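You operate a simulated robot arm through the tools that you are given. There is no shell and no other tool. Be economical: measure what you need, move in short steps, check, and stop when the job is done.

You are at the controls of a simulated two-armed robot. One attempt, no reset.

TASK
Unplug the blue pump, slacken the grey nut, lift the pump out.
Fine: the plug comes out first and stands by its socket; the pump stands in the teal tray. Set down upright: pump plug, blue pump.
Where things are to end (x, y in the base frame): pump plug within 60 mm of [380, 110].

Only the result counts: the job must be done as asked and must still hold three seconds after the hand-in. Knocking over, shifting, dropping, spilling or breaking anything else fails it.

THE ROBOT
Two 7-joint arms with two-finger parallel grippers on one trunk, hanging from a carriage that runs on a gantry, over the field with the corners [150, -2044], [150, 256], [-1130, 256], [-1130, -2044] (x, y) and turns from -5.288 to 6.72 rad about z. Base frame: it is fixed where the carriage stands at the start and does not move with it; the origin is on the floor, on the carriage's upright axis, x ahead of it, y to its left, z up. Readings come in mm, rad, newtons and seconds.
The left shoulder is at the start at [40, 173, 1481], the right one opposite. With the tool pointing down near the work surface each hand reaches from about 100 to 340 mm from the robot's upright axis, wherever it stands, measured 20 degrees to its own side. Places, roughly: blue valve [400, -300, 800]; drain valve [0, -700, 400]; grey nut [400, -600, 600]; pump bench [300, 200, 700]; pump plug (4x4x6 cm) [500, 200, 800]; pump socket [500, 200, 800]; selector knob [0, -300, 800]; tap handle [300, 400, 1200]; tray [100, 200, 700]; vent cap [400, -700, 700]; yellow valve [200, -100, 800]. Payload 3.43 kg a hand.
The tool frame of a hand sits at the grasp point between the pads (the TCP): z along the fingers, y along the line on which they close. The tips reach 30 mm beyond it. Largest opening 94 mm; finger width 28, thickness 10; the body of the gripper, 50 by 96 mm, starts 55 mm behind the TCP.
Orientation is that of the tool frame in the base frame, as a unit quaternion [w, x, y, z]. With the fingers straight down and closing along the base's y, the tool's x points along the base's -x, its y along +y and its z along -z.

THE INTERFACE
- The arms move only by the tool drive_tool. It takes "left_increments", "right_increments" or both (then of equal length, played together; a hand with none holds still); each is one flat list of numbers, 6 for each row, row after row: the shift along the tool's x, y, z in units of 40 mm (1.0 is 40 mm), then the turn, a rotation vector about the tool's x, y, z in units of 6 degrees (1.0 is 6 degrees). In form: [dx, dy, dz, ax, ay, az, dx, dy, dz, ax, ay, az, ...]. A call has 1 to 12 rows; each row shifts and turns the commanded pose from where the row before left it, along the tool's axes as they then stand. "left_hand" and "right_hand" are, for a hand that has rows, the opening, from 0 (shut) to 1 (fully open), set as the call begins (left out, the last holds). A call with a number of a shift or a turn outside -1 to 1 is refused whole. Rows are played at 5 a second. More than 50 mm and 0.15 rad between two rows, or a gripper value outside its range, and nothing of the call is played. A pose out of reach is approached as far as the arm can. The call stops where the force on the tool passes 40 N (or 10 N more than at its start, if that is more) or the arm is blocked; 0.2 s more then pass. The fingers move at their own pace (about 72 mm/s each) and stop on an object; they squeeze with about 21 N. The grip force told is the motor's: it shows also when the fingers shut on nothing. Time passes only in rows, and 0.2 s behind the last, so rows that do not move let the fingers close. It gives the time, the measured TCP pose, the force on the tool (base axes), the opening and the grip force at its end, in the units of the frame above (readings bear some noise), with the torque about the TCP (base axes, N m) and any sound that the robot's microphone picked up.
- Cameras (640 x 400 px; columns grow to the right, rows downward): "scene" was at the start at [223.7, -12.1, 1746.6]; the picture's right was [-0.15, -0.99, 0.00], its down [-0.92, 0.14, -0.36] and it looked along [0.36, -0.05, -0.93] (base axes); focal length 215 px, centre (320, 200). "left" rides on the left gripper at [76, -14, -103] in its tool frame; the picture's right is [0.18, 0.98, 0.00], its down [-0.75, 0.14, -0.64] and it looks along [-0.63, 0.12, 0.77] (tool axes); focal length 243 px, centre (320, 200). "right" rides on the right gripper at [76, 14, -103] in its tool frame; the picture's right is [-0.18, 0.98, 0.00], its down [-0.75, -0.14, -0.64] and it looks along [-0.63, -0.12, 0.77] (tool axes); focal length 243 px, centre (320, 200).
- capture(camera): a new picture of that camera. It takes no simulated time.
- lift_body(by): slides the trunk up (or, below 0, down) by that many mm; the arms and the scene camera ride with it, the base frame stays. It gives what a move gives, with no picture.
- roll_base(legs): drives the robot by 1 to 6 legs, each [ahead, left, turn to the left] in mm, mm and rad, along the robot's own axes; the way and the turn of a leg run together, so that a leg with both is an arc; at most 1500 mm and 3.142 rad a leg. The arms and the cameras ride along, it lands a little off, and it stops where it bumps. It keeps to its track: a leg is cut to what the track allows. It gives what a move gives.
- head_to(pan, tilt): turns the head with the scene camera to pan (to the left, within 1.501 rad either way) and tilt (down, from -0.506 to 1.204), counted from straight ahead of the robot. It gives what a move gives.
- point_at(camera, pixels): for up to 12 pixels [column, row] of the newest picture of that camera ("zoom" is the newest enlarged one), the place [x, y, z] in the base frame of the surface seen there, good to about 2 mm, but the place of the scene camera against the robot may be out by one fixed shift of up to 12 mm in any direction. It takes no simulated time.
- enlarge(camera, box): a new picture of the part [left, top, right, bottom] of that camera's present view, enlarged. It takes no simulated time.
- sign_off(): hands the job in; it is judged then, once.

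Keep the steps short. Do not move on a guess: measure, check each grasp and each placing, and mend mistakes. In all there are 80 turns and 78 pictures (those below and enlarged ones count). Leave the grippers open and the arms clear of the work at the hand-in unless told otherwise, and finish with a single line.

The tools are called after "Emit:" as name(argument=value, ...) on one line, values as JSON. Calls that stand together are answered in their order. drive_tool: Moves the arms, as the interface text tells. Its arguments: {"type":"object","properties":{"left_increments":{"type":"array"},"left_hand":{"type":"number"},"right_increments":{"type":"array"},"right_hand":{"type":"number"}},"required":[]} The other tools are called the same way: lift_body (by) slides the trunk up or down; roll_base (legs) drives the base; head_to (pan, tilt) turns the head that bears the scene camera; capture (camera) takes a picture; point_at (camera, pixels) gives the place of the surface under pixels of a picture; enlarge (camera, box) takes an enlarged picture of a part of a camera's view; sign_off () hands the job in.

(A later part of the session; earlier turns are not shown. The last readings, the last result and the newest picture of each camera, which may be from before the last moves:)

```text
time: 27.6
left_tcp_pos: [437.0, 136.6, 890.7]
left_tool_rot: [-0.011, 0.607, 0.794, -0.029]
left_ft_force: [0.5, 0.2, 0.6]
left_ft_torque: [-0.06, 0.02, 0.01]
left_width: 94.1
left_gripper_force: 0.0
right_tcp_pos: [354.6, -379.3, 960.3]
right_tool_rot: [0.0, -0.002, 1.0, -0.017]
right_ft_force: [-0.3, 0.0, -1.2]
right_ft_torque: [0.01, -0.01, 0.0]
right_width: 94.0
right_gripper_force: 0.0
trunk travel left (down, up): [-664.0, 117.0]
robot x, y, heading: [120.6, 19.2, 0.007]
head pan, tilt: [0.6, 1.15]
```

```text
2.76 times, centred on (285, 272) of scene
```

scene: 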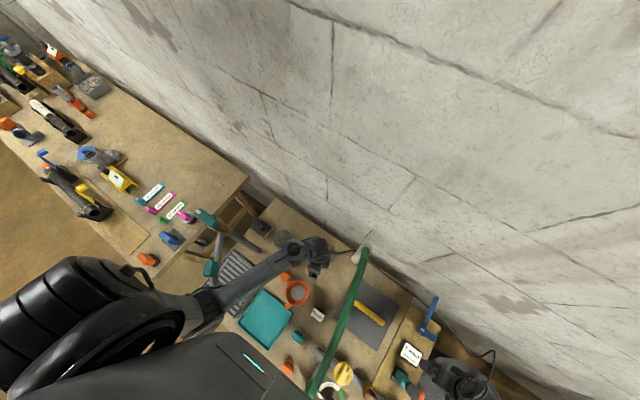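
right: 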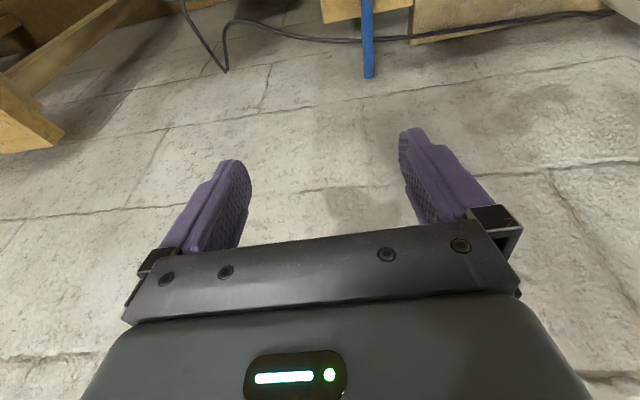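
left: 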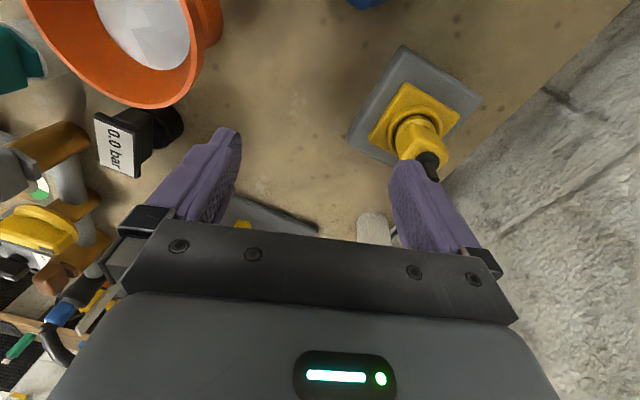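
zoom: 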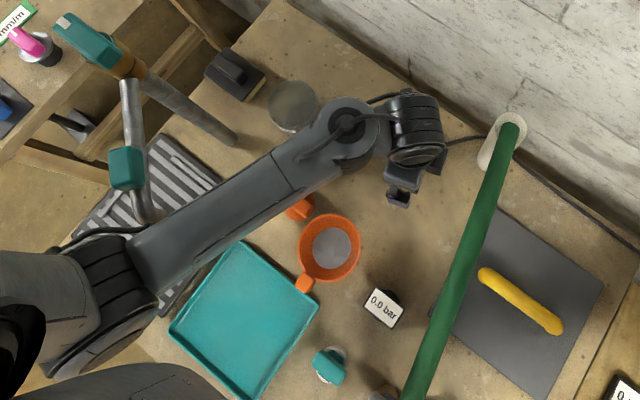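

Contact released and the tap looks unchanged. Now move the hand over the plug at constant height (and take out a 3° tilt).

Emit:
drive_tool(left_increments=[0.35, 0.45, 0, -0.19, 0.06, 0, 0.35, 0.45, 0, -0.19, 0.06, 0, 0.35, 0.45, 0, -0.19, 0.06, 0, 0, 0, 0, 0, 0, 0])

Emit:
capture(camera="left")

Emit:
enlarge(camera="scene", box=[170, 200, 400, 345])

```text
time: 28.6
left_tcp_pos: [478.5, 192.5, 888.5]
left_tool_rot: [-0.003, 0.608, 0.794, 0.0]
left_ft_force: [-0.3, 0.5, -0.2]
left_ft_torque: [-0.04, 0.02, 0.04]
left_width: 94.2
left_gripper_force: 0.0
right_tcp_pos: [352.6, -379.0, 960.3]
right_tool_rot: [0.0, -0.002, 1.0, -0.017]
right_ft_force: [0.6, -0.4, -0.5]
right_ft_torque: [-0.01, 0.03, -0.03]
right_width: 94.1
right_gripper_force: 0.0
trunk travel left (down, up): [-664.0, 117.0]
robot x, y, heading: [121.0, 18.1, 0.01]
head pan, tilt: [0.6, 1.15]
```

```text
45 pictures are left
```

left: 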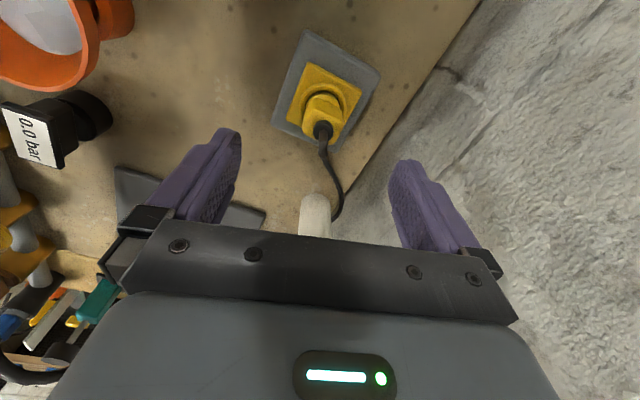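

```text
2.76 times, centred on (285, 272) of scene
```

zoom: 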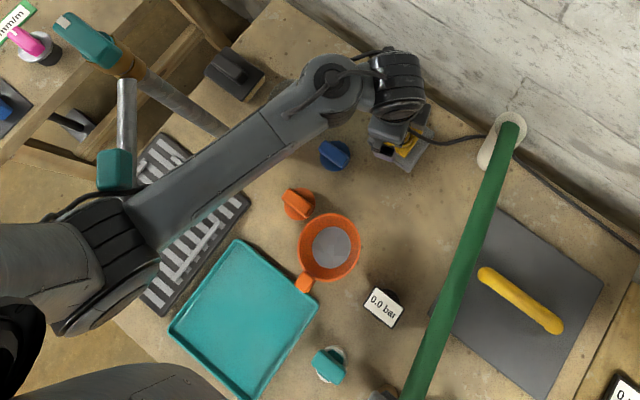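

Hand is at (478.5,192.5), right above the plug. Descend in two steps.

Emit:
drive_tool(left_increments=[0, 0, 0.5, 0, 0, 0, 0, 0, 0.5, 0, 0, 0, 0, 0, 0.5, 0, 0, 0])

Emit:
drive_tool(left_increments=[0, 0, 0.35, 0, 0, 0, 0, 0, 0.3, 0, 0, 0])

Emit:
capture(camera="left")

```text
time: 29.6
left_tcp_pos: [451.1, 159.0, 829.0]
left_tool_rot: [0.004, 0.604, 0.797, -0.018]
left_ft_force: [1.1, -0.5, 0.2]
left_ft_torque: [-0.01, -0.05, -0.09]
left_width: 93.7
left_gripper_force: 0.1
right_tcp_pos: [338.6, -391.0, 963.7]
right_tool_rot: [-0.005, -0.004, 1.0, -0.021]
right_ft_force: [-0.9, -0.4, -0.6]
right_ft_torque: [0.06, -0.08, -0.01]
right_width: 93.9
right_gripper_force: 0.1
trunk travel left (down, up): [-664.0, 117.0]
robot x, y, heading: [119.1, 14.7, 0.016]
head pan, tilt: [0.6, 1.15]
heard: snap
stopped in row 3 (left hand): the arm was blocked; the commanded pose is now the measured one
```

```text
time: 30.3
left_tcp_pos: [443.1, 147.1, 805.4]
left_tool_rot: [0.005, 0.602, 0.798, -0.025]
left_ft_force: [0.0, 0.8, 0.2]
left_ft_torque: [-0.01, 0.02, 0.03]
left_width: 93.8
left_gripper_force: 0.0
right_tcp_pos: [336.2, -391.5, 965.2]
right_tool_rot: [-0.006, -0.006, 1.0, -0.021]
right_ft_force: [-0.6, -0.3, -0.7]
right_ft_torque: [0.08, -0.06, 0.0]
right_width: 93.8
right_gripper_force: 0.1
trunk travel left (down, up): [-664.0, 117.0]
robot x, y, heading: [114.8, 13.2, 0.017]
head pan, tilt: [0.6, 1.15]
stopped in row 2 (left hand): the force on the tool passed its limit at 53 N (the readings are from after the stop); the commanded pose is now the measured one
```

```text
43 pictures are left
```

left: 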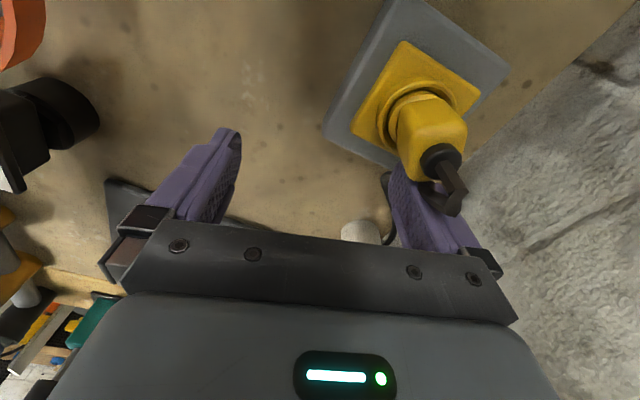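

A snap was heard and the elbow met something again; I go back up immediately and look.

Emit:
drive_tool(left_increments=[0, 0, -0.5, 0, 0, 0, 0, 0, -0.5, 0, 0, 0, 0, 0, -0.5, 0, 0, 0, 0, 0, -0.5, 0, 0, 0])

Emit:
capture(camera="scene")

Emit:
enlarge(camera="scene", box=[170, 200, 400, 345])

```text
time: 31.3
left_tcp_pos: [464.2, 168.3, 885.1]
left_tool_rot: [0.006, 0.603, 0.798, -0.014]
left_ft_force: [0.6, -1.1, -0.1]
left_ft_torque: [0.0, 0.0, 0.05]
left_width: 93.9
left_gripper_force: 0.0
right_tcp_pos: [348.4, -381.3, 958.6]
right_tool_rot: [-0.003, -0.004, 1.0, -0.019]
right_ft_force: [-0.1, 0.0, 0.5]
right_ft_torque: [0.0, 0.0, 0.02]
right_width: 94.4
right_gripper_force: 0.0
trunk travel left (down, up): [-664.0, 117.0]
robot x, y, heading: [117.6, 17.9, 0.009]
head pan, tilt: [0.6, 1.15]
```

```text
42 pictures are left
```

scene: 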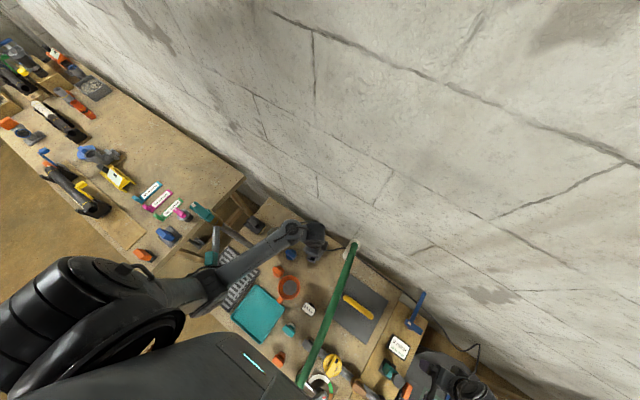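

```text
2.76 times, centred on (285, 272) of scene
```

zoom: 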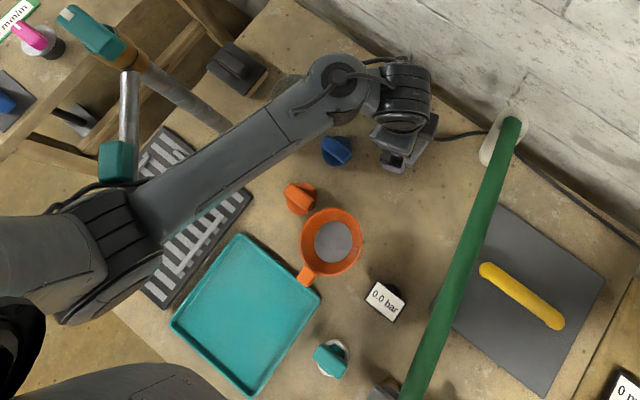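

Emit:
point_at(camera="zoom", pixels=[[117, 160], [90, 30], [130, 110], [190, 95], [135, 185], [100, 220], [95, 195], [140, 230], [60, 210], [150, 205], [120, 215], [200, 160]])

Emit:
enlarge(camera="scene", box=[180, 190, 250, 320])

```text
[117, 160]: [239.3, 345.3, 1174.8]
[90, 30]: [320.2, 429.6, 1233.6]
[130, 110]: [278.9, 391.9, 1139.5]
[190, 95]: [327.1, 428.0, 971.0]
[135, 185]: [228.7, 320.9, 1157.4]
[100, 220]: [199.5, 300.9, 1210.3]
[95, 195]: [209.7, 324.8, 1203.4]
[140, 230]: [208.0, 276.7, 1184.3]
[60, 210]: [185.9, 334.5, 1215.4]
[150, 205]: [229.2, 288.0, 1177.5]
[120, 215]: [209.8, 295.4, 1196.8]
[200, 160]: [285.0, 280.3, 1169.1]
```

```text
3.08 times, centred on (215, 255) of scene
```

zoom: 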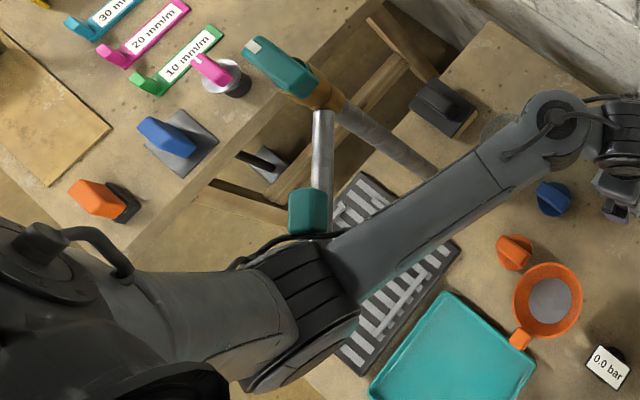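

The tap still stands at the same place (handle (320,430,1233)); the elbow sits just above its spout. I'll raise the trunk, shift the base 85 mm right, re-centre the hand, so the elbow clears the spout for good.

Emit:
lift_body(by=110)

Emit:
roll_base(legs=[[0, -50, 0]])

Emit:
drive_tool(left_increments=[0.6, 0.25, 0, 0, 0, 0, 0.6, 0.25, 0, 0, 0, 0, 0.6, 0.2, 0, 0, 0, 0])

Emit:
roll_base(legs=[[0, -40, 0]])

```text
time: 32.7
left_tcp_pos: [466.1, 169.0, 996.3]
left_tool_rot: [0.007, 0.603, 0.797, -0.014]
left_ft_force: [-0.2, -0.3, 0.2]
left_ft_torque: [0.0, -0.05, 0.01]
left_width: 94.1
left_gripper_force: 0.1
right_tcp_pos: [351.7, -382.2, 1070.8]
right_tool_rot: [0.001, -0.005, 1.0, -0.017]
right_ft_force: [0.1, 0.0, 0.6]
right_ft_torque: [0.05, -0.02, 0.0]
right_width: 94.3
right_gripper_force: 0.0
trunk travel left (down, up): [-774.0, 7.0]
robot x, y, heading: [115.3, 16.2, 0.017]
head pan, tilt: [0.6, 1.15]
```

```text
time: 33.6
left_tcp_pos: [467.6, 117.4, 996.4]
left_tool_rot: [0.007, 0.603, 0.797, -0.015]
left_ft_force: [0.1, -0.2, 0.2]
left_ft_torque: [0.0, 0.02, 0.0]
left_width: 94.1
left_gripper_force: 0.1
right_tcp_pos: [353.2, -431.4, 1070.1]
right_tool_rot: [0.0, -0.005, 1.0, -0.018]
right_ft_force: [0.1, -0.3, -0.4]
right_ft_torque: [0.02, 0.02, -0.03]
right_width: 94.1
right_gripper_force: 0.1
trunk travel left (down, up): [-774.0, 7.0]
robot x, y, heading: [118.4, -35.5, 0.014]
head pan, tilt: [0.6, 1.15]
```

```text
time: 34.4
left_tcp_pos: [475.9, 194.7, 994.8]
left_tool_rot: [0.007, 0.603, 0.797, -0.014]
left_ft_force: [1.2, 0.1, -0.2]
left_ft_torque: [-0.02, 0.03, -0.02]
left_width: 94.1
left_gripper_force: 0.1
right_tcp_pos: [353.5, -430.3, 1071.1]
right_tool_rot: [0.0, -0.005, 1.0, -0.017]
right_ft_force: [0.0, -0.8, 0.2]
right_ft_torque: [-0.02, 0.0, 0.0]
right_width: 93.9
right_gripper_force: 0.0
trunk travel left (down, up): [-774.0, 7.0]
robot x, y, heading: [116.9, -31.8, 0.013]
head pan, tilt: [0.6, 1.15]
```

```text
time: 35.3
left_tcp_pos: [475.9, 155.3, 993.0]
left_tool_rot: [0.007, 0.603, 0.798, -0.014]
left_ft_force: [0.2, -0.1, -0.5]
left_ft_torque: [0.02, -0.01, 0.01]
left_width: 93.9
left_gripper_force: 0.1
right_tcp_pos: [353.3, -470.6, 1069.1]
right_tool_rot: [-0.001, -0.004, 1.0, -0.017]
right_ft_force: [0.1, -0.3, 0.8]
right_ft_torque: [0.01, 0.02, -0.02]
right_width: 94.0
right_gripper_force: 0.1
trunk travel left (down, up): [-774.0, 7.0]
robot x, y, heading: [120.4, -75.1, 0.011]
head pan, tilt: [0.6, 1.15]
```

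Emit:
drive_tool(left_increments=[0.43, 0.14, 0, 0, 0, 0, 0.43, 0.14, 0, 0, 0, 0])

Emit:
lift_body(by=-70)

Emit:
enlarge(camera="scene", box=[150, 180, 380, 330])

```text
time: 35.9
left_tcp_pos: [476.8, 191.9, 992.9]
left_tool_rot: [0.007, 0.603, 0.797, -0.013]
left_ft_force: [-0.5, -1.0, -0.3]
left_ft_torque: [0.01, -0.04, -0.03]
left_width: 93.9
left_gripper_force: 0.0
right_tcp_pos: [354.6, -470.8, 1071.4]
right_tool_rot: [0.0, -0.005, 1.0, -0.017]
right_ft_force: [0.6, -0.7, 0.1]
right_ft_torque: [0.03, 0.03, 0.0]
right_width: 93.9
right_gripper_force: 0.1
trunk travel left (down, up): [-774.0, 7.0]
robot x, y, heading: [117.6, -77.5, 0.01]
head pan, tilt: [0.6, 1.15]
```

```text
time: 37.0
left_tcp_pos: [477.7, 191.7, 922.9]
left_tool_rot: [0.006, 0.604, 0.797, -0.014]
left_ft_force: [0.3, -0.1, -0.2]
left_ft_torque: [-0.03, -0.01, -0.02]
left_width: 93.8
left_gripper_force: 0.0
right_tcp_pos: [354.2, -471.4, 1000.2]
right_tool_rot: [0.0, -0.004, 1.0, -0.017]
right_ft_force: [-0.1, 0.5, -0.1]
right_ft_torque: [0.01, -0.01, -0.02]
right_width: 93.9
right_gripper_force: 0.1
trunk travel left (down, up): [-704.0, 77.0]
robot x, y, heading: [118.1, -70.4, 0.012]
head pan, tilt: [0.6, 1.15]
```

```text
2.67 times, centred on (265, 255) of scene
```

zoom: 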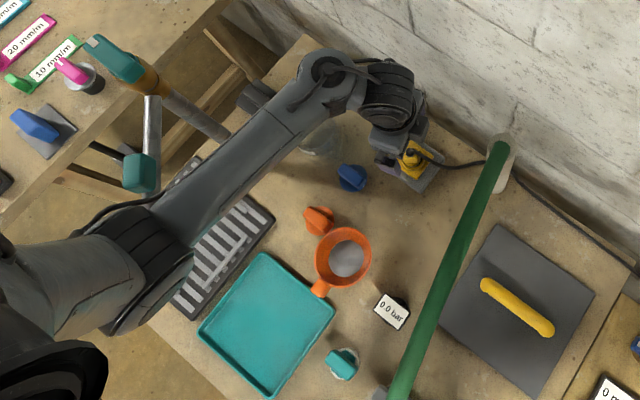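

Elbow now clear of the spout. Lower the hand 40 mm first and watch that nothing pushes back.

Emit:
drive_tool(left_increments=[0, 0, 0.5, -0.14, -0.02, 0, 0, 0, 0.5, -0.1, -0.05, 0])

Emit:
enlarge(camera="left", box=[200, 0, 440, 260])

Emit:
point_at(camera="zoom", pixels=[[320, 100], [320, 130], [320, 160], [310, 145], [340, 145], [320, 190]])

```text
time: 37.6
left_tcp_pos: [477.4, 190.0, 882.4]
left_tool_rot: [0.017, 0.603, 0.797, -0.006]
left_ft_force: [0.6, 0.4, -0.2]
left_ft_torque: [0.01, -0.01, 0.02]
left_width: 94.5
left_gripper_force: 0.0
right_tcp_pos: [353.8, -470.6, 999.9]
right_tool_rot: [0.0, -0.005, 1.0, -0.017]
right_ft_force: [0.6, -0.2, -0.2]
right_ft_torque: [-0.01, 0.01, 0.0]
right_width: 94.0
right_gripper_force: 0.1
trunk travel left (down, up): [-704.0, 77.0]
robot x, y, heading: [117.3, -73.8, 0.015]
head pan, tilt: [0.6, 1.15]
```

```text
1.54 times, centred on (320, 130) of left
```

zoom: 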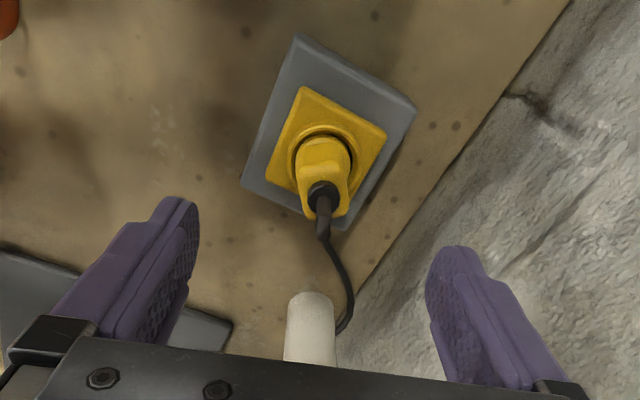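

```text
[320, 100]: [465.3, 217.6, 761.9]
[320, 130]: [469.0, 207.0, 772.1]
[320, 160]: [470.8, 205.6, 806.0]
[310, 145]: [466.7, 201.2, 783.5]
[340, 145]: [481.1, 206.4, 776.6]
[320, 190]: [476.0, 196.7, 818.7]
```

Emit:
drive_tool(left_increments=[0, 0.03, 0.5, 0.05, 0.16, 0, 0, 0.03, 0.5, 0.05, 0.16, 0])

Emit:
lift_body(by=-25)

Emit:
capture(camera="left")

```text
time: 38.2
left_tcp_pos: [479.3, 189.9, 843.8]
left_tool_rot: [0.0, 0.603, 0.797, -0.001]
left_ft_force: [0.3, 0.0, 0.8]
left_ft_torque: [0.0, 0.0, 0.02]
left_width: 94.2
left_gripper_force: 0.0
right_tcp_pos: [353.4, -471.1, 1000.3]
right_tool_rot: [0.0, -0.005, 1.0, -0.018]
right_ft_force: [0.3, 0.2, 0.5]
right_ft_torque: [0.01, 0.03, -0.01]
right_width: 93.9
right_gripper_force: 0.1
trunk travel left (down, up): [-704.0, 77.0]
robot x, y, heading: [120.5, -76.7, 0.013]
head pan, tilt: [0.6, 1.15]
```

```text
time: 38.9
left_tcp_pos: [479.6, 188.6, 817.3]
left_tool_rot: [0.002, 0.603, 0.798, 0.0]
left_ft_force: [-0.2, -0.3, -0.1]
left_ft_torque: [0.01, -0.02, 0.04]
left_width: 93.9
left_gripper_force: 0.1
right_tcp_pos: [353.7, -470.0, 975.3]
right_tool_rot: [0.0, -0.005, 1.0, -0.017]
right_ft_force: [0.5, 0.2, 0.1]
right_ft_torque: [-0.02, -0.01, 0.01]
right_width: 93.7
right_gripper_force: 0.1
trunk travel left (down, up): [-679.0, 102.0]
robot x, y, heading: [116.4, -76.2, 0.013]
head pan, tilt: [0.6, 1.15]
```

```text
37 pictures are left
```

left: 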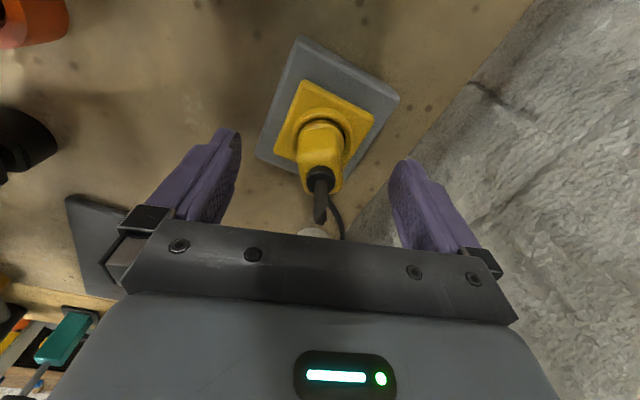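

Centred, fingers straddling the plug. Down 12 mm, then close.

Emit:
drive_tool(left_increments=[0.07, 0, 0.3, 0, 0, 0])

Emit:
drive_tool(left_increments=[0, 0, 0, 0, 0, 0, 0, 0, 0, 0, 0, 0, 0, 0, 0, 0, 0, 0, 0, 0, 0, 0, 0, 0], left_hand=0)

Emit:
capture(camera="left")

```text
time: 39.3
left_tcp_pos: [480.1, 192.8, 805.6]
left_tool_rot: [0.001, 0.604, 0.797, -0.001]
left_ft_force: [0.6, -0.2, 0.5]
left_ft_torque: [0.0, 0.04, -0.01]
left_width: 94.2
left_gripper_force: 0.1
right_tcp_pos: [353.8, -472.5, 975.8]
right_tool_rot: [-0.001, -0.005, 1.0, -0.018]
right_ft_force: [0.2, 0.1, 0.5]
right_ft_torque: [-0.01, 0.02, -0.02]
right_width: 94.0
right_gripper_force: 0.0
trunk travel left (down, up): [-679.0, 102.0]
robot x, y, heading: [119.3, -73.8, 0.009]
head pan, tilt: [0.6, 1.15]
```

```text
time: 40.3
left_tcp_pos: [481.4, 191.6, 806.7]
left_tool_rot: [0.001, 0.603, 0.797, -0.002]
left_ft_force: [1.3, -4.3, 0.6]
left_ft_torque: [-0.18, -0.01, -0.01]
left_width: 30.0
left_gripper_force: 20.9
right_tcp_pos: [353.3, -471.5, 975.1]
right_tool_rot: [0.001, -0.004, 1.0, -0.017]
right_ft_force: [-0.6, 0.2, -0.3]
right_ft_torque: [-0.02, 0.02, 0.03]
right_width: 93.8
right_gripper_force: 0.0
trunk travel left (down, up): [-679.0, 102.0]
robot x, y, heading: [116.7, -74.6, 0.019]
head pan, tilt: [0.6, 1.15]
```

```text
36 pictures are left
```

left: 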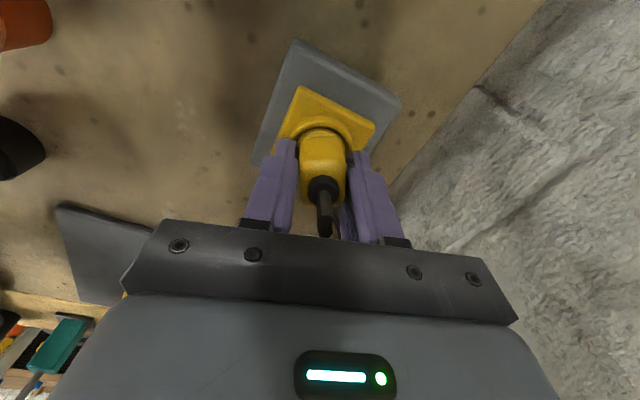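

Gripped at 30 mm. Pull straight up in small steps.

Emit:
drive_tool(left_increments=[0, 0, -0.2, 0, 0, 0, 0, 0, -0.25, 0, 0, 0, 0, 0, -0.3, 0, 0, 0, 0, 0, -0.4, 0, 0, 0])

Emit:
capture(camera="left")

```text
time: 41.3
left_tcp_pos: [479.8, 192.7, 853.3]
left_tool_rot: [0.001, 0.602, 0.798, 0.0]
left_ft_force: [0.2, -0.5, -1.0]
left_ft_torque: [0.02, -0.02, -0.02]
left_width: 29.6
left_gripper_force: 20.9
right_tcp_pos: [354.5, -470.7, 973.4]
right_tool_rot: [0.0, -0.004, 1.0, -0.017]
right_ft_force: [0.2, 0.4, -0.8]
right_ft_torque: [0.01, -0.03, 0.01]
right_width: 94.2
right_gripper_force: 0.3
trunk travel left (down, up): [-679.0, 102.0]
robot x, y, heading: [118.1, -73.8, 0.013]
head pan, tilt: [0.6, 1.15]
```

```text
35 pictures are left
```

left: 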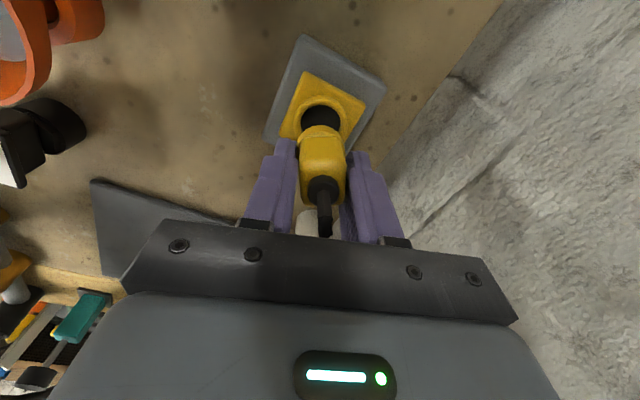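

The plug came out cleanly. Carry it to about (395,135) at this height.

Emit:
drive_tool(left_increments=[-0.2, -0.6, 0, 0, 0, 0, -0.2, -0.6, 0, 0, 0, 0, -0.2, -0.6, 0, 0, 0, 0, -0.19, -0.63, 0, 0, 0, 0, 0, 0, 0, 0, 0, 0])

Emit:
capture(camera="left")

Emit:
capture(camera="scene")

```text
time: 42.5
left_tcp_pos: [393.6, 135.6, 851.7]
left_tool_rot: [0.0, 0.602, 0.798, 0.0]
left_ft_force: [0.5, 0.5, -0.4]
left_ft_torque: [0.01, 0.02, -0.02]
left_width: 29.8
left_gripper_force: 20.9
right_tcp_pos: [353.6, -470.4, 974.6]
right_tool_rot: [0.0, -0.005, 1.0, -0.018]
right_ft_force: [-0.1, -0.7, -0.3]
right_ft_torque: [-0.01, -0.02, 0.04]
right_width: 93.9
right_gripper_force: 0.1
trunk travel left (down, up): [-679.0, 102.0]
robot x, y, heading: [120.3, -74.3, 0.012]
head pan, tilt: [0.6, 1.15]
```

```text
34 pictures are left
```

left: 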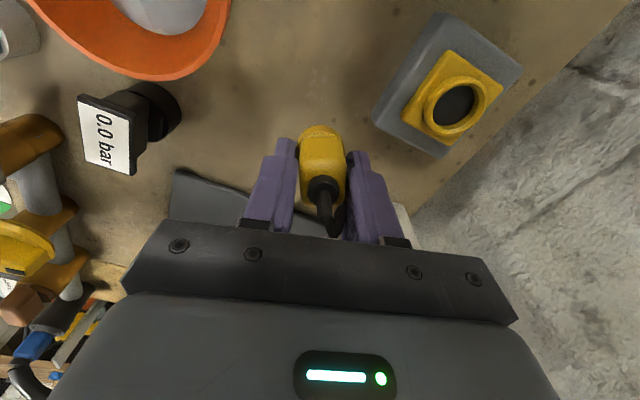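

```text
33 pictures are left
```

scene: 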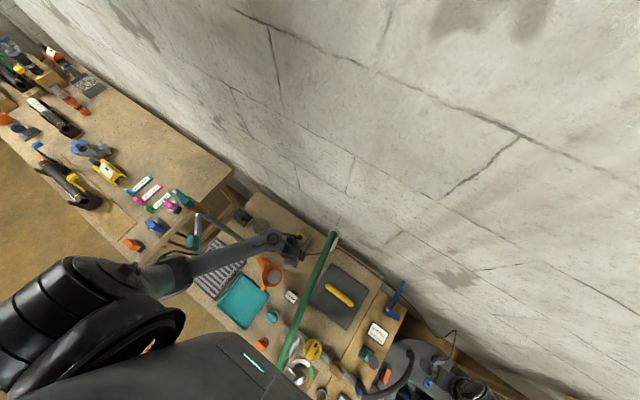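

Check the panel's edge beneath, and descend 60 mm toward the bench.

Emit:
point_at(camera="left", pixels=[[180, 180], [240, 190], [200, 160], [290, 130], [360, 130], [320, 120]])

Emit:
drive_tool(left_increments=[0, 0, 0.5, 0, 0, 0, 0, 0, 0.5, 0, 0, 0, 0, 0, 0.5, 0, 0, 0, 0, 0, 0, 0, 0, 0])

```text
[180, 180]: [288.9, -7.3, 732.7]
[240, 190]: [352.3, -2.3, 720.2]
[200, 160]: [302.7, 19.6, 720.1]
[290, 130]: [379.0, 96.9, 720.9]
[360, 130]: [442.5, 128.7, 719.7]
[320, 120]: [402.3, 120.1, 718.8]
```

```text
time: 43.5
left_tcp_pos: [396.1, 134.5, 791.1]
left_tool_rot: [0.001, 0.603, 0.798, 0.0]
left_ft_force: [-0.6, 0.7, -0.6]
left_ft_torque: [0.0, -0.03, 0.02]
left_width: 29.8
left_gripper_force: 21.3
right_tcp_pos: [352.8, -470.3, 974.4]
right_tool_rot: [0.001, -0.004, 1.0, -0.017]
right_ft_force: [-0.1, 0.6, -0.5]
right_ft_torque: [0.02, 0.01, -0.01]
right_width: 93.9
right_gripper_force: 0.1
trunk travel left (down, up): [-679.0, 102.0]
robot x, y, heading: [121.0, -70.8, 0.012]
head pan, tilt: [0.6, 1.15]
```

Emit:
drive_tool(left_increments=[0, 0, 0.15, 0, 0, 0, 0, 0, 0.1, 0, 0, 0, 0, 0, 0.1, 0, 0, 0, 0, 0, 0.1, 0, 0, 0])

Emit:
enlarge(camera="left", box=[240, 80, 400, 240])

Emit:
point_at(camera="zoom", pixels=[[320, 118], [320, 130], [320, 150], [320, 175], [320, 105], [300, 130]])

```text
time: 44.5
left_tcp_pos: [393.9, 135.5, 773.3]
left_tool_rot: [0.001, 0.603, 0.798, 0.0]
left_ft_force: [-0.1, 0.4, -0.8]
left_ft_torque: [-0.01, -0.02, 0.02]
left_width: 30.2
left_gripper_force: 21.1
right_tcp_pos: [353.5, -470.5, 974.3]
right_tool_rot: [0.0, -0.004, 1.0, -0.017]
right_ft_force: [0.0, -0.3, -0.8]
right_ft_torque: [-0.01, -0.01, -0.05]
right_width: 93.9
right_gripper_force: 0.0
trunk travel left (down, up): [-679.0, 102.0]
robot x, y, heading: [116.4, -71.0, 0.009]
head pan, tilt: [0.6, 1.15]
```

```text
2.50 times, centred on (320, 160) of left
```

zoom: 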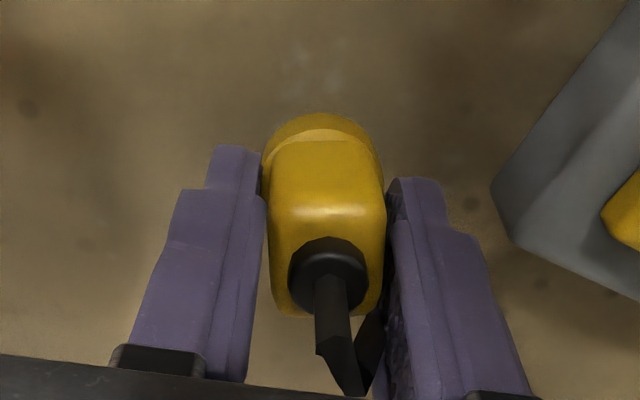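

```text
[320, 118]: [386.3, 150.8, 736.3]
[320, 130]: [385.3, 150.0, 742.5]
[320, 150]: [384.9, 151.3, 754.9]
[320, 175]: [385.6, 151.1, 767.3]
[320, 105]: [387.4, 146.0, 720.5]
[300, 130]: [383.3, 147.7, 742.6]
```

Plug's lower rim is near z≈730; continue in 2–3 mm steps to touch.

Emit:
drive_tool(left_increments=[0, 0, 0.06, 0, 0, 0, 0, 0, 0.06, 0, 0, 0, 0, 0, 0.06, 0, 0, 0])

```text
time: 45.3
left_tcp_pos: [394.5, 134.0, 766.4]
left_tool_rot: [0.0, 0.604, 0.797, 0.0]
left_ft_force: [-1.1, 0.2, -0.9]
left_ft_torque: [0.02, 0.02, 0.02]
left_width: 29.9
left_gripper_force: 21.0
right_tcp_pos: [353.7, -470.2, 975.8]
right_tool_rot: [0.0, -0.004, 1.0, -0.018]
right_ft_force: [-0.3, -0.7, 0.4]
right_ft_torque: [-0.03, -0.01, 0.02]
right_width: 93.9
right_gripper_force: 0.0
trunk travel left (down, up): [-679.0, 102.0]
robot x, y, heading: [118.0, -73.5, 0.009]
head pan, tilt: [0.6, 1.15]
```

Emit:
drive_tool(left_increments=[0, 0, 0.05, 0, 0, 0, 0, 0, 0.05, 0, 0, 0, 0, 0, 0.05, 0, 0, 0])

Emit:
enlarge(camera="left", box=[240, 80, 400, 240])

Emit:
point_at(camera="zoom", pixels=[[320, 122], [320, 130], [320, 118], [320, 114], [320, 110], [320, 105]])

```text
time: 46.1
left_tcp_pos: [394.4, 134.7, 760.5]
left_tool_rot: [0.002, 0.603, 0.798, -0.001]
left_ft_force: [-6.8, -3.3, 25.8]
left_ft_torque: [0.24, 0.24, 0.08]
left_width: 30.3
left_gripper_force: 20.6
right_tcp_pos: [352.8, -470.5, 974.3]
right_tool_rot: [0.0, -0.005, 1.0, -0.017]
right_ft_force: [-1.4, 0.0, -0.3]
right_ft_torque: [-0.01, 0.01, 0.0]
right_width: 94.1
right_gripper_force: 0.0
trunk travel left (down, up): [-679.0, 102.0]
robot x, y, heading: [116.2, -74.6, 0.012]
head pan, tilt: [0.6, 1.15]
```

```text
2.50 times, centred on (320, 160) of left
```

zoom: 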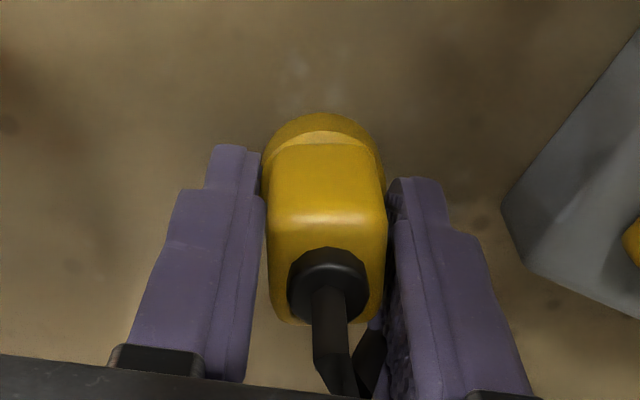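

```text
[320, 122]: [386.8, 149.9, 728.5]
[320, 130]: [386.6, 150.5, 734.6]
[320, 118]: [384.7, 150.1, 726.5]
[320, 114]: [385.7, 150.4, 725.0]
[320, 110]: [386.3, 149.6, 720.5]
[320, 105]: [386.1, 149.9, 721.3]
```

Contact (26 N): it stands on the bench. Ease 1.5 mm, open, rise straight up.

Emit:
drive_tool(left_increments=[0, 0, -0.03, 0, 0, 0])

Emit:
drive_tool(left_increments=[0, 0, 0, 0, 0, 0, 0, 0, 0, 0, 0, 0, 0, 0, 0, 0, 0, 0, 0, 0, -0.4, 0, 0, 0, 0, 0, -0.6, 0, 0, 0, 0, 0, -1, 0, 0, 0, 0, 0, -1, 0, 0, 0], left_hand=1)

Emit:
enlarge(camera="left", box=[200, 0, 440, 240])

Emit:
point_at(camera="zoom", pixels=[[320, 110], [320, 130], [320, 150], [320, 170], [300, 150], [340, 150], [320, 190], [320, 210]])

```text
time: 46.5
left_tcp_pos: [394.2, 133.9, 762.4]
left_tool_rot: [0.002, 0.603, 0.798, 0.0]
left_ft_force: [-1.9, -3.6, 8.4]
left_ft_torque: [-0.05, 0.04, 0.03]
left_width: 30.2
left_gripper_force: 21.4
right_tcp_pos: [352.7, -471.7, 975.0]
right_tool_rot: [0.0, -0.005, 1.0, -0.018]
right_ft_force: [-0.2, 0.4, 0.0]
right_ft_torque: [0.03, 0.0, 0.01]
right_width: 93.9
right_gripper_force: 0.1
trunk travel left (down, up): [-679.0, 102.0]
robot x, y, heading: [118.4, -73.8, 0.015]
head pan, tilt: [0.6, 1.15]
```

```text
time: 48.1
left_tcp_pos: [394.0, 137.8, 882.4]
left_tool_rot: [0.0, 0.603, 0.798, 0.0]
left_ft_force: [0.0, 0.0, 0.7]
left_ft_torque: [0.0, -0.04, -0.01]
left_width: 93.8
left_gripper_force: 0.0
right_tcp_pos: [354.6, -470.0, 974.7]
right_tool_rot: [0.0, -0.005, 1.0, -0.018]
right_ft_force: [-0.4, -0.3, -0.7]
right_ft_torque: [0.0, 0.05, 0.0]
right_width: 94.0
right_gripper_force: 0.0
trunk travel left (down, up): [-679.0, 102.0]
robot x, y, heading: [118.2, -73.2, 0.009]
head pan, tilt: [0.6, 1.15]
```

```text
1.67 times, centred on (320, 120) of left
```

zoom: 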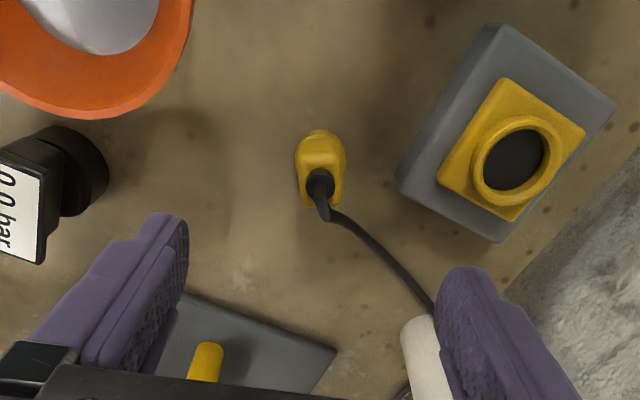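

```text
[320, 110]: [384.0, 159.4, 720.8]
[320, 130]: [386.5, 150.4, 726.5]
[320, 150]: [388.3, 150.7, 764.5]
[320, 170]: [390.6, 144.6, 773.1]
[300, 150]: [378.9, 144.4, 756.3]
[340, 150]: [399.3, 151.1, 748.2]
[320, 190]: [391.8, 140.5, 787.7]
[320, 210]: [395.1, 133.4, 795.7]
```

Plug stands upright at about (392,136), 29 mm from the target. Now raise the trunk and turn the left tool back to neutral, so the hand can fold high.

Emit:
lift_body(by=100)

Emit:
drive_tool(left_increments=[0, 0, 0, 0, 0, -1, 0, 0, 0, 0, 0, -1, 0, 0, 0, 0, 0, -1, 0, 0, 0, 0, 0, -1, 0, 0, 0, 0, 0, -1, 0, 0, 0, 0, 0, -1, 0, 0, 0, 0, 0, -1, 0, 0, 0, 0, 0, -1, 0, 0, 0, 0, 0, -1, 0, 0, 0, 0, 0, -1, 0, 0, 0, 0, 0, -1, 0, 0, 0, 0, 0, -1])

Emit:
drive_tool(left_increments=[0, 0, -1, 0, 0, 0, 0, 0, -1, 0, 0, 0, 0, 0, -1, 0, 0, 0, 0, 0, -1, 0, 0, 0])

```text
time: 49.4
left_tcp_pos: [393.0, 136.8, 982.3]
left_tool_rot: [0.0, 0.604, 0.797, 0.0]
left_ft_force: [0.0, 1.1, -0.2]
left_ft_torque: [0.04, 0.0, 0.03]
left_width: 93.8
left_gripper_force: 0.1
right_tcp_pos: [353.6, -471.1, 1075.3]
right_tool_rot: [0.0, -0.004, 1.0, -0.018]
right_ft_force: [0.3, 0.3, -0.5]
right_ft_torque: [0.03, -0.02, 0.01]
right_width: 94.2
right_gripper_force: 0.0
trunk travel left (down, up): [-779.0, 2.0]
robot x, y, heading: [120.9, -72.9, 0.01]
head pan, tilt: [0.6, 1.15]
```

```text
time: 52.0
left_tcp_pos: [393.5, 136.7, 982.7]
left_tool_rot: [0.0, 0.018, 1.0, 0.0]
left_ft_force: [-0.7, 0.3, 0.2]
left_ft_torque: [-0.03, 0.06, 0.0]
left_width: 94.2
left_gripper_force: 0.0
right_tcp_pos: [353.3, -470.1, 1075.8]
right_tool_rot: [0.0, -0.004, 1.0, -0.017]
right_ft_force: [0.1, 0.7, 0.8]
right_ft_torque: [0.01, 0.01, -0.01]
right_width: 94.0
right_gripper_force: 0.1
trunk travel left (down, up): [-779.0, 2.0]
robot x, y, heading: [118.3, -73.5, 0.012]
head pan, tilt: [0.6, 1.15]
```

```text
time: 53.0
left_tcp_pos: [393.4, 135.0, 1141.0]
left_tool_rot: [0.0, 0.018, 1.0, -0.001]
left_ft_force: [0.0, 0.5, 0.6]
left_ft_torque: [0.0, 0.01, -0.01]
left_width: 94.0
left_gripper_force: 0.0
right_tcp_pos: [354.5, -471.4, 1076.0]
right_tool_rot: [0.001, -0.004, 1.0, -0.018]
right_ft_force: [0.4, -0.7, 0.2]
right_ft_torque: [-0.01, -0.02, 0.0]
right_width: 93.9
right_gripper_force: 0.0
trunk travel left (down, up): [-779.0, 2.0]
robot x, y, heading: [116.9, -75.2, 0.015]
head pan, tilt: [0.6, 1.15]
```

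Left fingertips (z≈1110) clear the bar. Drive right to y≈−540 for the nut.

Emit:
roll_base(legs=[[0, -300, 0], [0, -165, -0.012]])

Emit:
head_to(pan=-0.2, tilt=1.2)

Emit:
capture(camera="scene")

Emit:
capture(camera="right")

```text
time: 56.1
left_tcp_pos: [401.8, -339.8, 1142.3]
left_tool_rot: [0.0, 0.028, 1.0, -0.001]
left_ft_force: [0.1, 0.4, 0.4]
left_ft_torque: [0.03, -0.04, 0.03]
left_width: 93.8
left_gripper_force: 0.1
right_tcp_pos: [350.0, -944.3, 1073.9]
right_tool_rot: [0.0, 0.005, 1.0, -0.018]
right_ft_force: [0.2, 0.1, 0.3]
right_ft_torque: [-0.03, 0.0, 0.0]
right_width: 94.0
right_gripper_force: 0.1
trunk travel left (down, up): [-779.0, 2.0]
robot x, y, heading: [122.1, -545.1, -0.003]
head pan, tilt: [0.6, 1.15]
```

```text
time: 57.2
left_tcp_pos: [401.0, -340.2, 1141.7]
left_tool_rot: [-0.001, 0.028, 1.0, 0.0]
left_ft_force: [-0.5, -0.6, 0.3]
left_ft_torque: [0.05, -0.01, -0.01]
left_width: 94.0
left_gripper_force: 0.1
right_tcp_pos: [349.9, -943.8, 1075.6]
right_tool_rot: [0.0, 0.004, 1.0, -0.018]
right_ft_force: [0.3, 0.0, 0.1]
right_ft_torque: [-0.03, -0.04, 0.0]
right_width: 93.9
right_gripper_force: 0.0
trunk travel left (down, up): [-779.0, 2.0]
robot x, y, heading: [122.1, -543.3, -0.002]
head pan, tilt: [-0.201, 1.201]
```

```text
29 pictures are left
```

scene: 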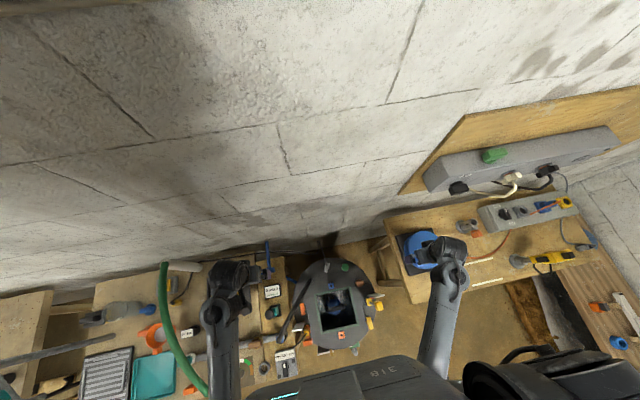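

```text
28 pictures are left
```

right: 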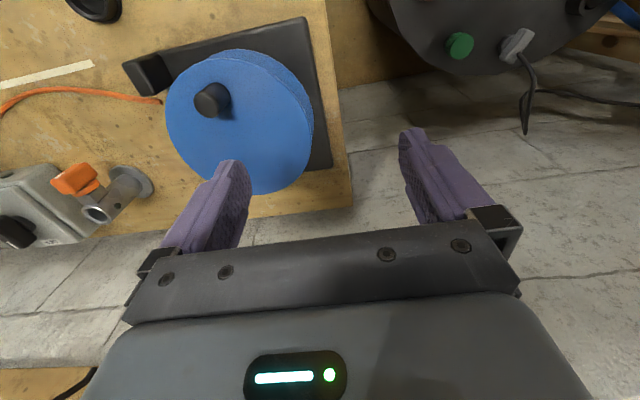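

The right camera sees the nut at (518,45). Zoom and measure.

Emit:
enlarge(camera="right", box=[480, 10, 570, 80])

Emit:
point_at(camera="right", pixels=[[518, 40], [515, 46], [510, 52], [525, 36], [518, 55], [505, 45], [460, 45], [524, 90]])

```text
5.71 times, centred on (525, 45) of right
```

zoom: 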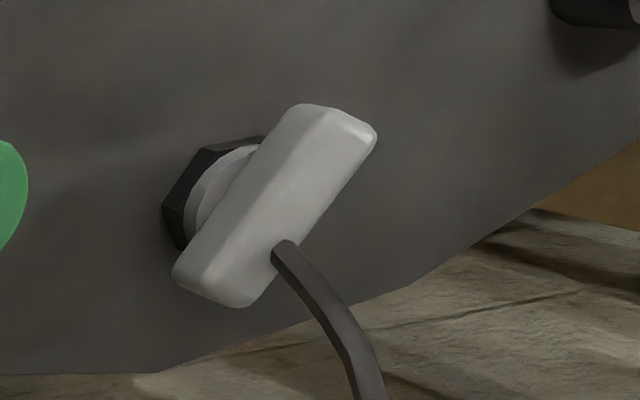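

```text
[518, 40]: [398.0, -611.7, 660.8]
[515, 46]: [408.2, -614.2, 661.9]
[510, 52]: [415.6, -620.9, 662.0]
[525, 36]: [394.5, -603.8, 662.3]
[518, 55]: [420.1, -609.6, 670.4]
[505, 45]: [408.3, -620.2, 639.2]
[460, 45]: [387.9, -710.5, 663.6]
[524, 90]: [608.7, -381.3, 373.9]
```

Emit:
point_at(camera="zoom", pixels=[[300, 112], [368, 132], [182, 270], [240, 298], [205, 262], [275, 190], [325, 125], [330, 195], [215, 280], [278, 250]])

```text
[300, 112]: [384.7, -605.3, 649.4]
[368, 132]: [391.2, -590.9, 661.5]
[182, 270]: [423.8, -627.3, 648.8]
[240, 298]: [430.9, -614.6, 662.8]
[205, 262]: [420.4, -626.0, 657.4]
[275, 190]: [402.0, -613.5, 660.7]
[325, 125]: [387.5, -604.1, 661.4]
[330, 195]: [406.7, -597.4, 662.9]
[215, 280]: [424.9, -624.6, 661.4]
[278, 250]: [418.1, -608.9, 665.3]
```

Nut's wing bar: centre (408.5,−609), top z 662, ~45×15 mm, long axis 30° clockwise from +x. So the right tool needs +30° about its z. Move the right hand above it first.

Emit:
drive_tool(right_increments=[-0.16, 0.93, 0, 0, 0, 0, -0.16, 0.93, 0, 0, 0, 0, -0.16, 0.93, 0, 0, 0, 0, -0.16, 0.93, 0, 0, 0, 0, -0.16, 0.93, 0, 0, 0, 0, -0.16, 0.93, 0, 0, 0, 0, -0.16, 0.93, 0, 0, 0, 0, -0.16, 0.93, 0, 0, 0, 0, -0.16, 0.93, 0, 0, 0, 0])

Emit:
lift_body(by=-130)

Emit:
capture(camera="scene")

```text
time: 59.2
left_tcp_pos: [401.7, -339.1, 1140.6]
left_tool_rot: [-0.001, 0.028, 1.0, -0.001]
left_ft_force: [0.0, 0.5, -0.8]
left_ft_torque: [0.02, -0.02, -0.02]
left_width: 94.0
left_gripper_force: 0.0
right_tcp_pos: [410.1, -610.3, 1061.8]
right_tool_rot: [0.0, 0.005, 1.0, -0.017]
right_ft_force: [0.4, 0.2, 0.6]
right_ft_torque: [0.02, 0.04, 0.0]
right_width: 94.0
right_gripper_force: 0.0
trunk travel left (down, up): [-779.0, 2.0]
robot x, y, heading: [124.1, -543.6, -0.001]
head pan, tilt: [-0.201, 1.201]
```

```text
time: 60.8
left_tcp_pos: [401.7, -339.3, 1011.3]
left_tool_rot: [0.0, 0.028, 1.0, -0.001]
left_ft_force: [0.4, 0.4, 0.8]
left_ft_torque: [0.01, -0.03, -0.02]
left_width: 93.9
left_gripper_force: 0.0
right_tcp_pos: [410.0, -611.4, 932.2]
right_tool_rot: [0.0, 0.005, 1.0, -0.017]
right_ft_force: [0.1, 0.2, -0.4]
right_ft_torque: [-0.02, -0.01, -0.01]
right_width: 93.9
right_gripper_force: 0.1
trunk travel left (down, up): [-649.0, 132.0]
robot x, y, heading: [121.0, -545.7, -0.005]
head pan, tilt: [-0.201, 1.201]
```

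```text
26 pictures are left
```

scene: 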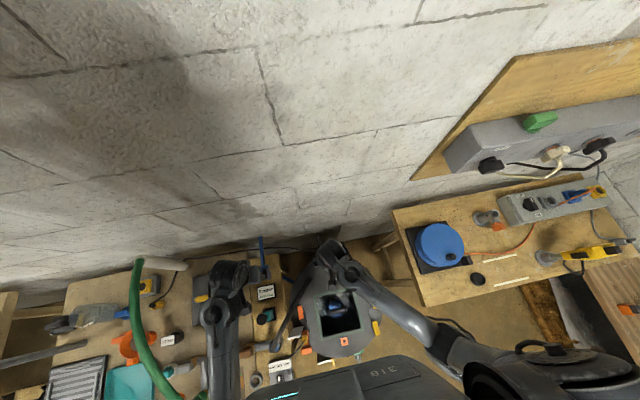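

Emit:
point_at(camera="scene", pixels=[[261, 238], [263, 255], [265, 272], [268, 292], [266, 313], [300, 310], [275, 345], [335, 300], [440, 240], [190, 375]])

Emit:
drive_tool(right_increments=[0, 0, 0.7, 0, 0, 1, 0, 0, 0.7, 0, 0, 1, 0, 0, 0.7, 0, 0, 1, 0, 0, 0.7, 0, 0, 1, 0, 0, 0.7, 0, 0, 1])

```text
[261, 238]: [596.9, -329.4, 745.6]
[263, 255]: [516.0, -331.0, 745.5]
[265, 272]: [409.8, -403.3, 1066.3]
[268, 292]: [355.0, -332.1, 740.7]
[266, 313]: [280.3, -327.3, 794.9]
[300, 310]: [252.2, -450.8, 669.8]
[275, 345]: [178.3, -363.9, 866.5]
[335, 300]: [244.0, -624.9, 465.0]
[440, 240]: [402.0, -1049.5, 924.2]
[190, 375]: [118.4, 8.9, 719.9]
```

```text
time: 62.0
left_tcp_pos: [402.1, -338.7, 1011.2]
left_tool_rot: [0.0, 0.028, 1.0, -0.001]
left_ft_force: [-0.5, -1.6, -0.4]
left_ft_torque: [0.01, -0.02, 0.02]
left_width: 94.1
left_gripper_force: 0.1
right_tcp_pos: [409.2, -614.8, 790.4]
right_tool_rot: [0.005, 0.263, 0.965, -0.017]
right_ft_force: [0.5, 0.4, -0.3]
right_ft_torque: [0.01, 0.01, 0.03]
right_width: 93.8
right_gripper_force: 0.1
trunk travel left (down, up): [-649.0, 132.0]
robot x, y, heading: [126.3, -544.1, -0.005]
head pan, tilt: [-0.201, 1.201]
```

Right hand at z 790, yaw 30°. Check with its camera.

Emit:
enlarge(camera="right", box=[200, 20, 440, 240])

Emit:
point_at(camera="zoom", pixels=[[320, 60], [320, 90], [320, 120], [320, 150], [320, 180], [300, 120], [340, 120]])

```text
1.82 times, centred on (320, 130) of right
```

zoom: 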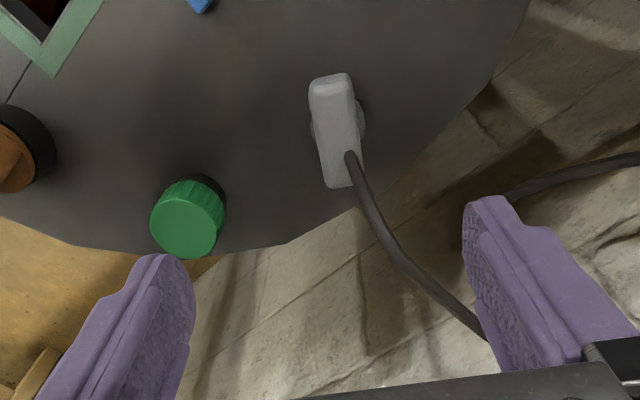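

```text
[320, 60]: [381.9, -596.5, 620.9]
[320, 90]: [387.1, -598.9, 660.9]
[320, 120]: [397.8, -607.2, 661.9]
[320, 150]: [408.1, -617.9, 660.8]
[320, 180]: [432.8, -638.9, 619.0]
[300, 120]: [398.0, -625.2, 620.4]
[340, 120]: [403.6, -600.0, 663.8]
```

Emit:
point_at(camera="zoom", pixels=[[352, 165], [362, 195], [378, 230], [400, 257], [425, 283], [455, 308], [350, 155]])

```text
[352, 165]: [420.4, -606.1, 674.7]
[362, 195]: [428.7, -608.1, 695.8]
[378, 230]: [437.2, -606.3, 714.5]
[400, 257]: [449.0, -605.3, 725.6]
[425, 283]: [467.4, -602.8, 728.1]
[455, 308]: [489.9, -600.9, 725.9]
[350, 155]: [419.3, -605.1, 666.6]
```

The cord rises on +x between the open finger gap. Adjust 6 mm in y, lower the trunk 100 mm, check.

Emit:
drive_tool(right_increments=[0.08, 0.13, 0, 0.06, 0, 0, 0, 0, 0, 0, 0, 0])

Emit:
lift_body(by=-100)

Emit:
capture(camera="right")

```text
time: 62.6
left_tcp_pos: [401.1, -340.2, 1011.0]
left_tool_rot: [0.0, 0.028, 1.0, -0.001]
left_ft_force: [-0.1, 0.2, 0.6]
left_ft_torque: [-0.02, -0.04, 0.01]
left_width: 94.1
left_gripper_force: 0.2
right_tcp_pos: [408.0, -609.5, 789.6]
right_tool_rot: [0.004, 0.263, 0.965, -0.02]
right_ft_force: [0.2, -0.4, 0.3]
right_ft_torque: [0.0, -0.02, -0.02]
right_width: 94.0
right_gripper_force: 0.0
trunk travel left (down, up): [-649.0, 132.0]
robot x, y, heading: [122.1, -542.2, -0.005]
head pan, tilt: [-0.201, 1.201]
```

```text
time: 64.0
left_tcp_pos: [401.3, -339.6, 910.9]
left_tool_rot: [0.0, 0.028, 1.0, 0.0]
left_ft_force: [-0.2, -0.4, -0.2]
left_ft_torque: [0.03, 0.0, 0.0]
left_width: 94.0
left_gripper_force: 0.1
right_tcp_pos: [409.0, -609.4, 690.4]
right_tool_rot: [0.004, 0.264, 0.964, -0.02]
right_ft_force: [-0.2, 0.1, 0.2]
right_ft_torque: [-0.04, 0.0, -0.01]
right_width: 94.0
right_gripper_force: 0.0
trunk travel left (down, up): [-549.0, 232.0]
robot x, y, heading: [122.3, -547.2, -0.007]
head pan, tilt: [-0.201, 1.201]
```

```text
24 pictures are left
```

right: 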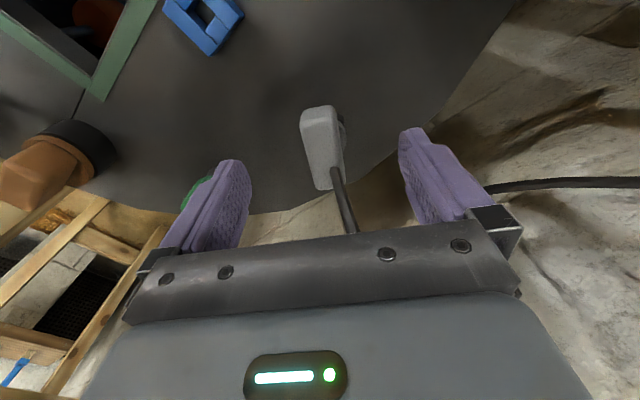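

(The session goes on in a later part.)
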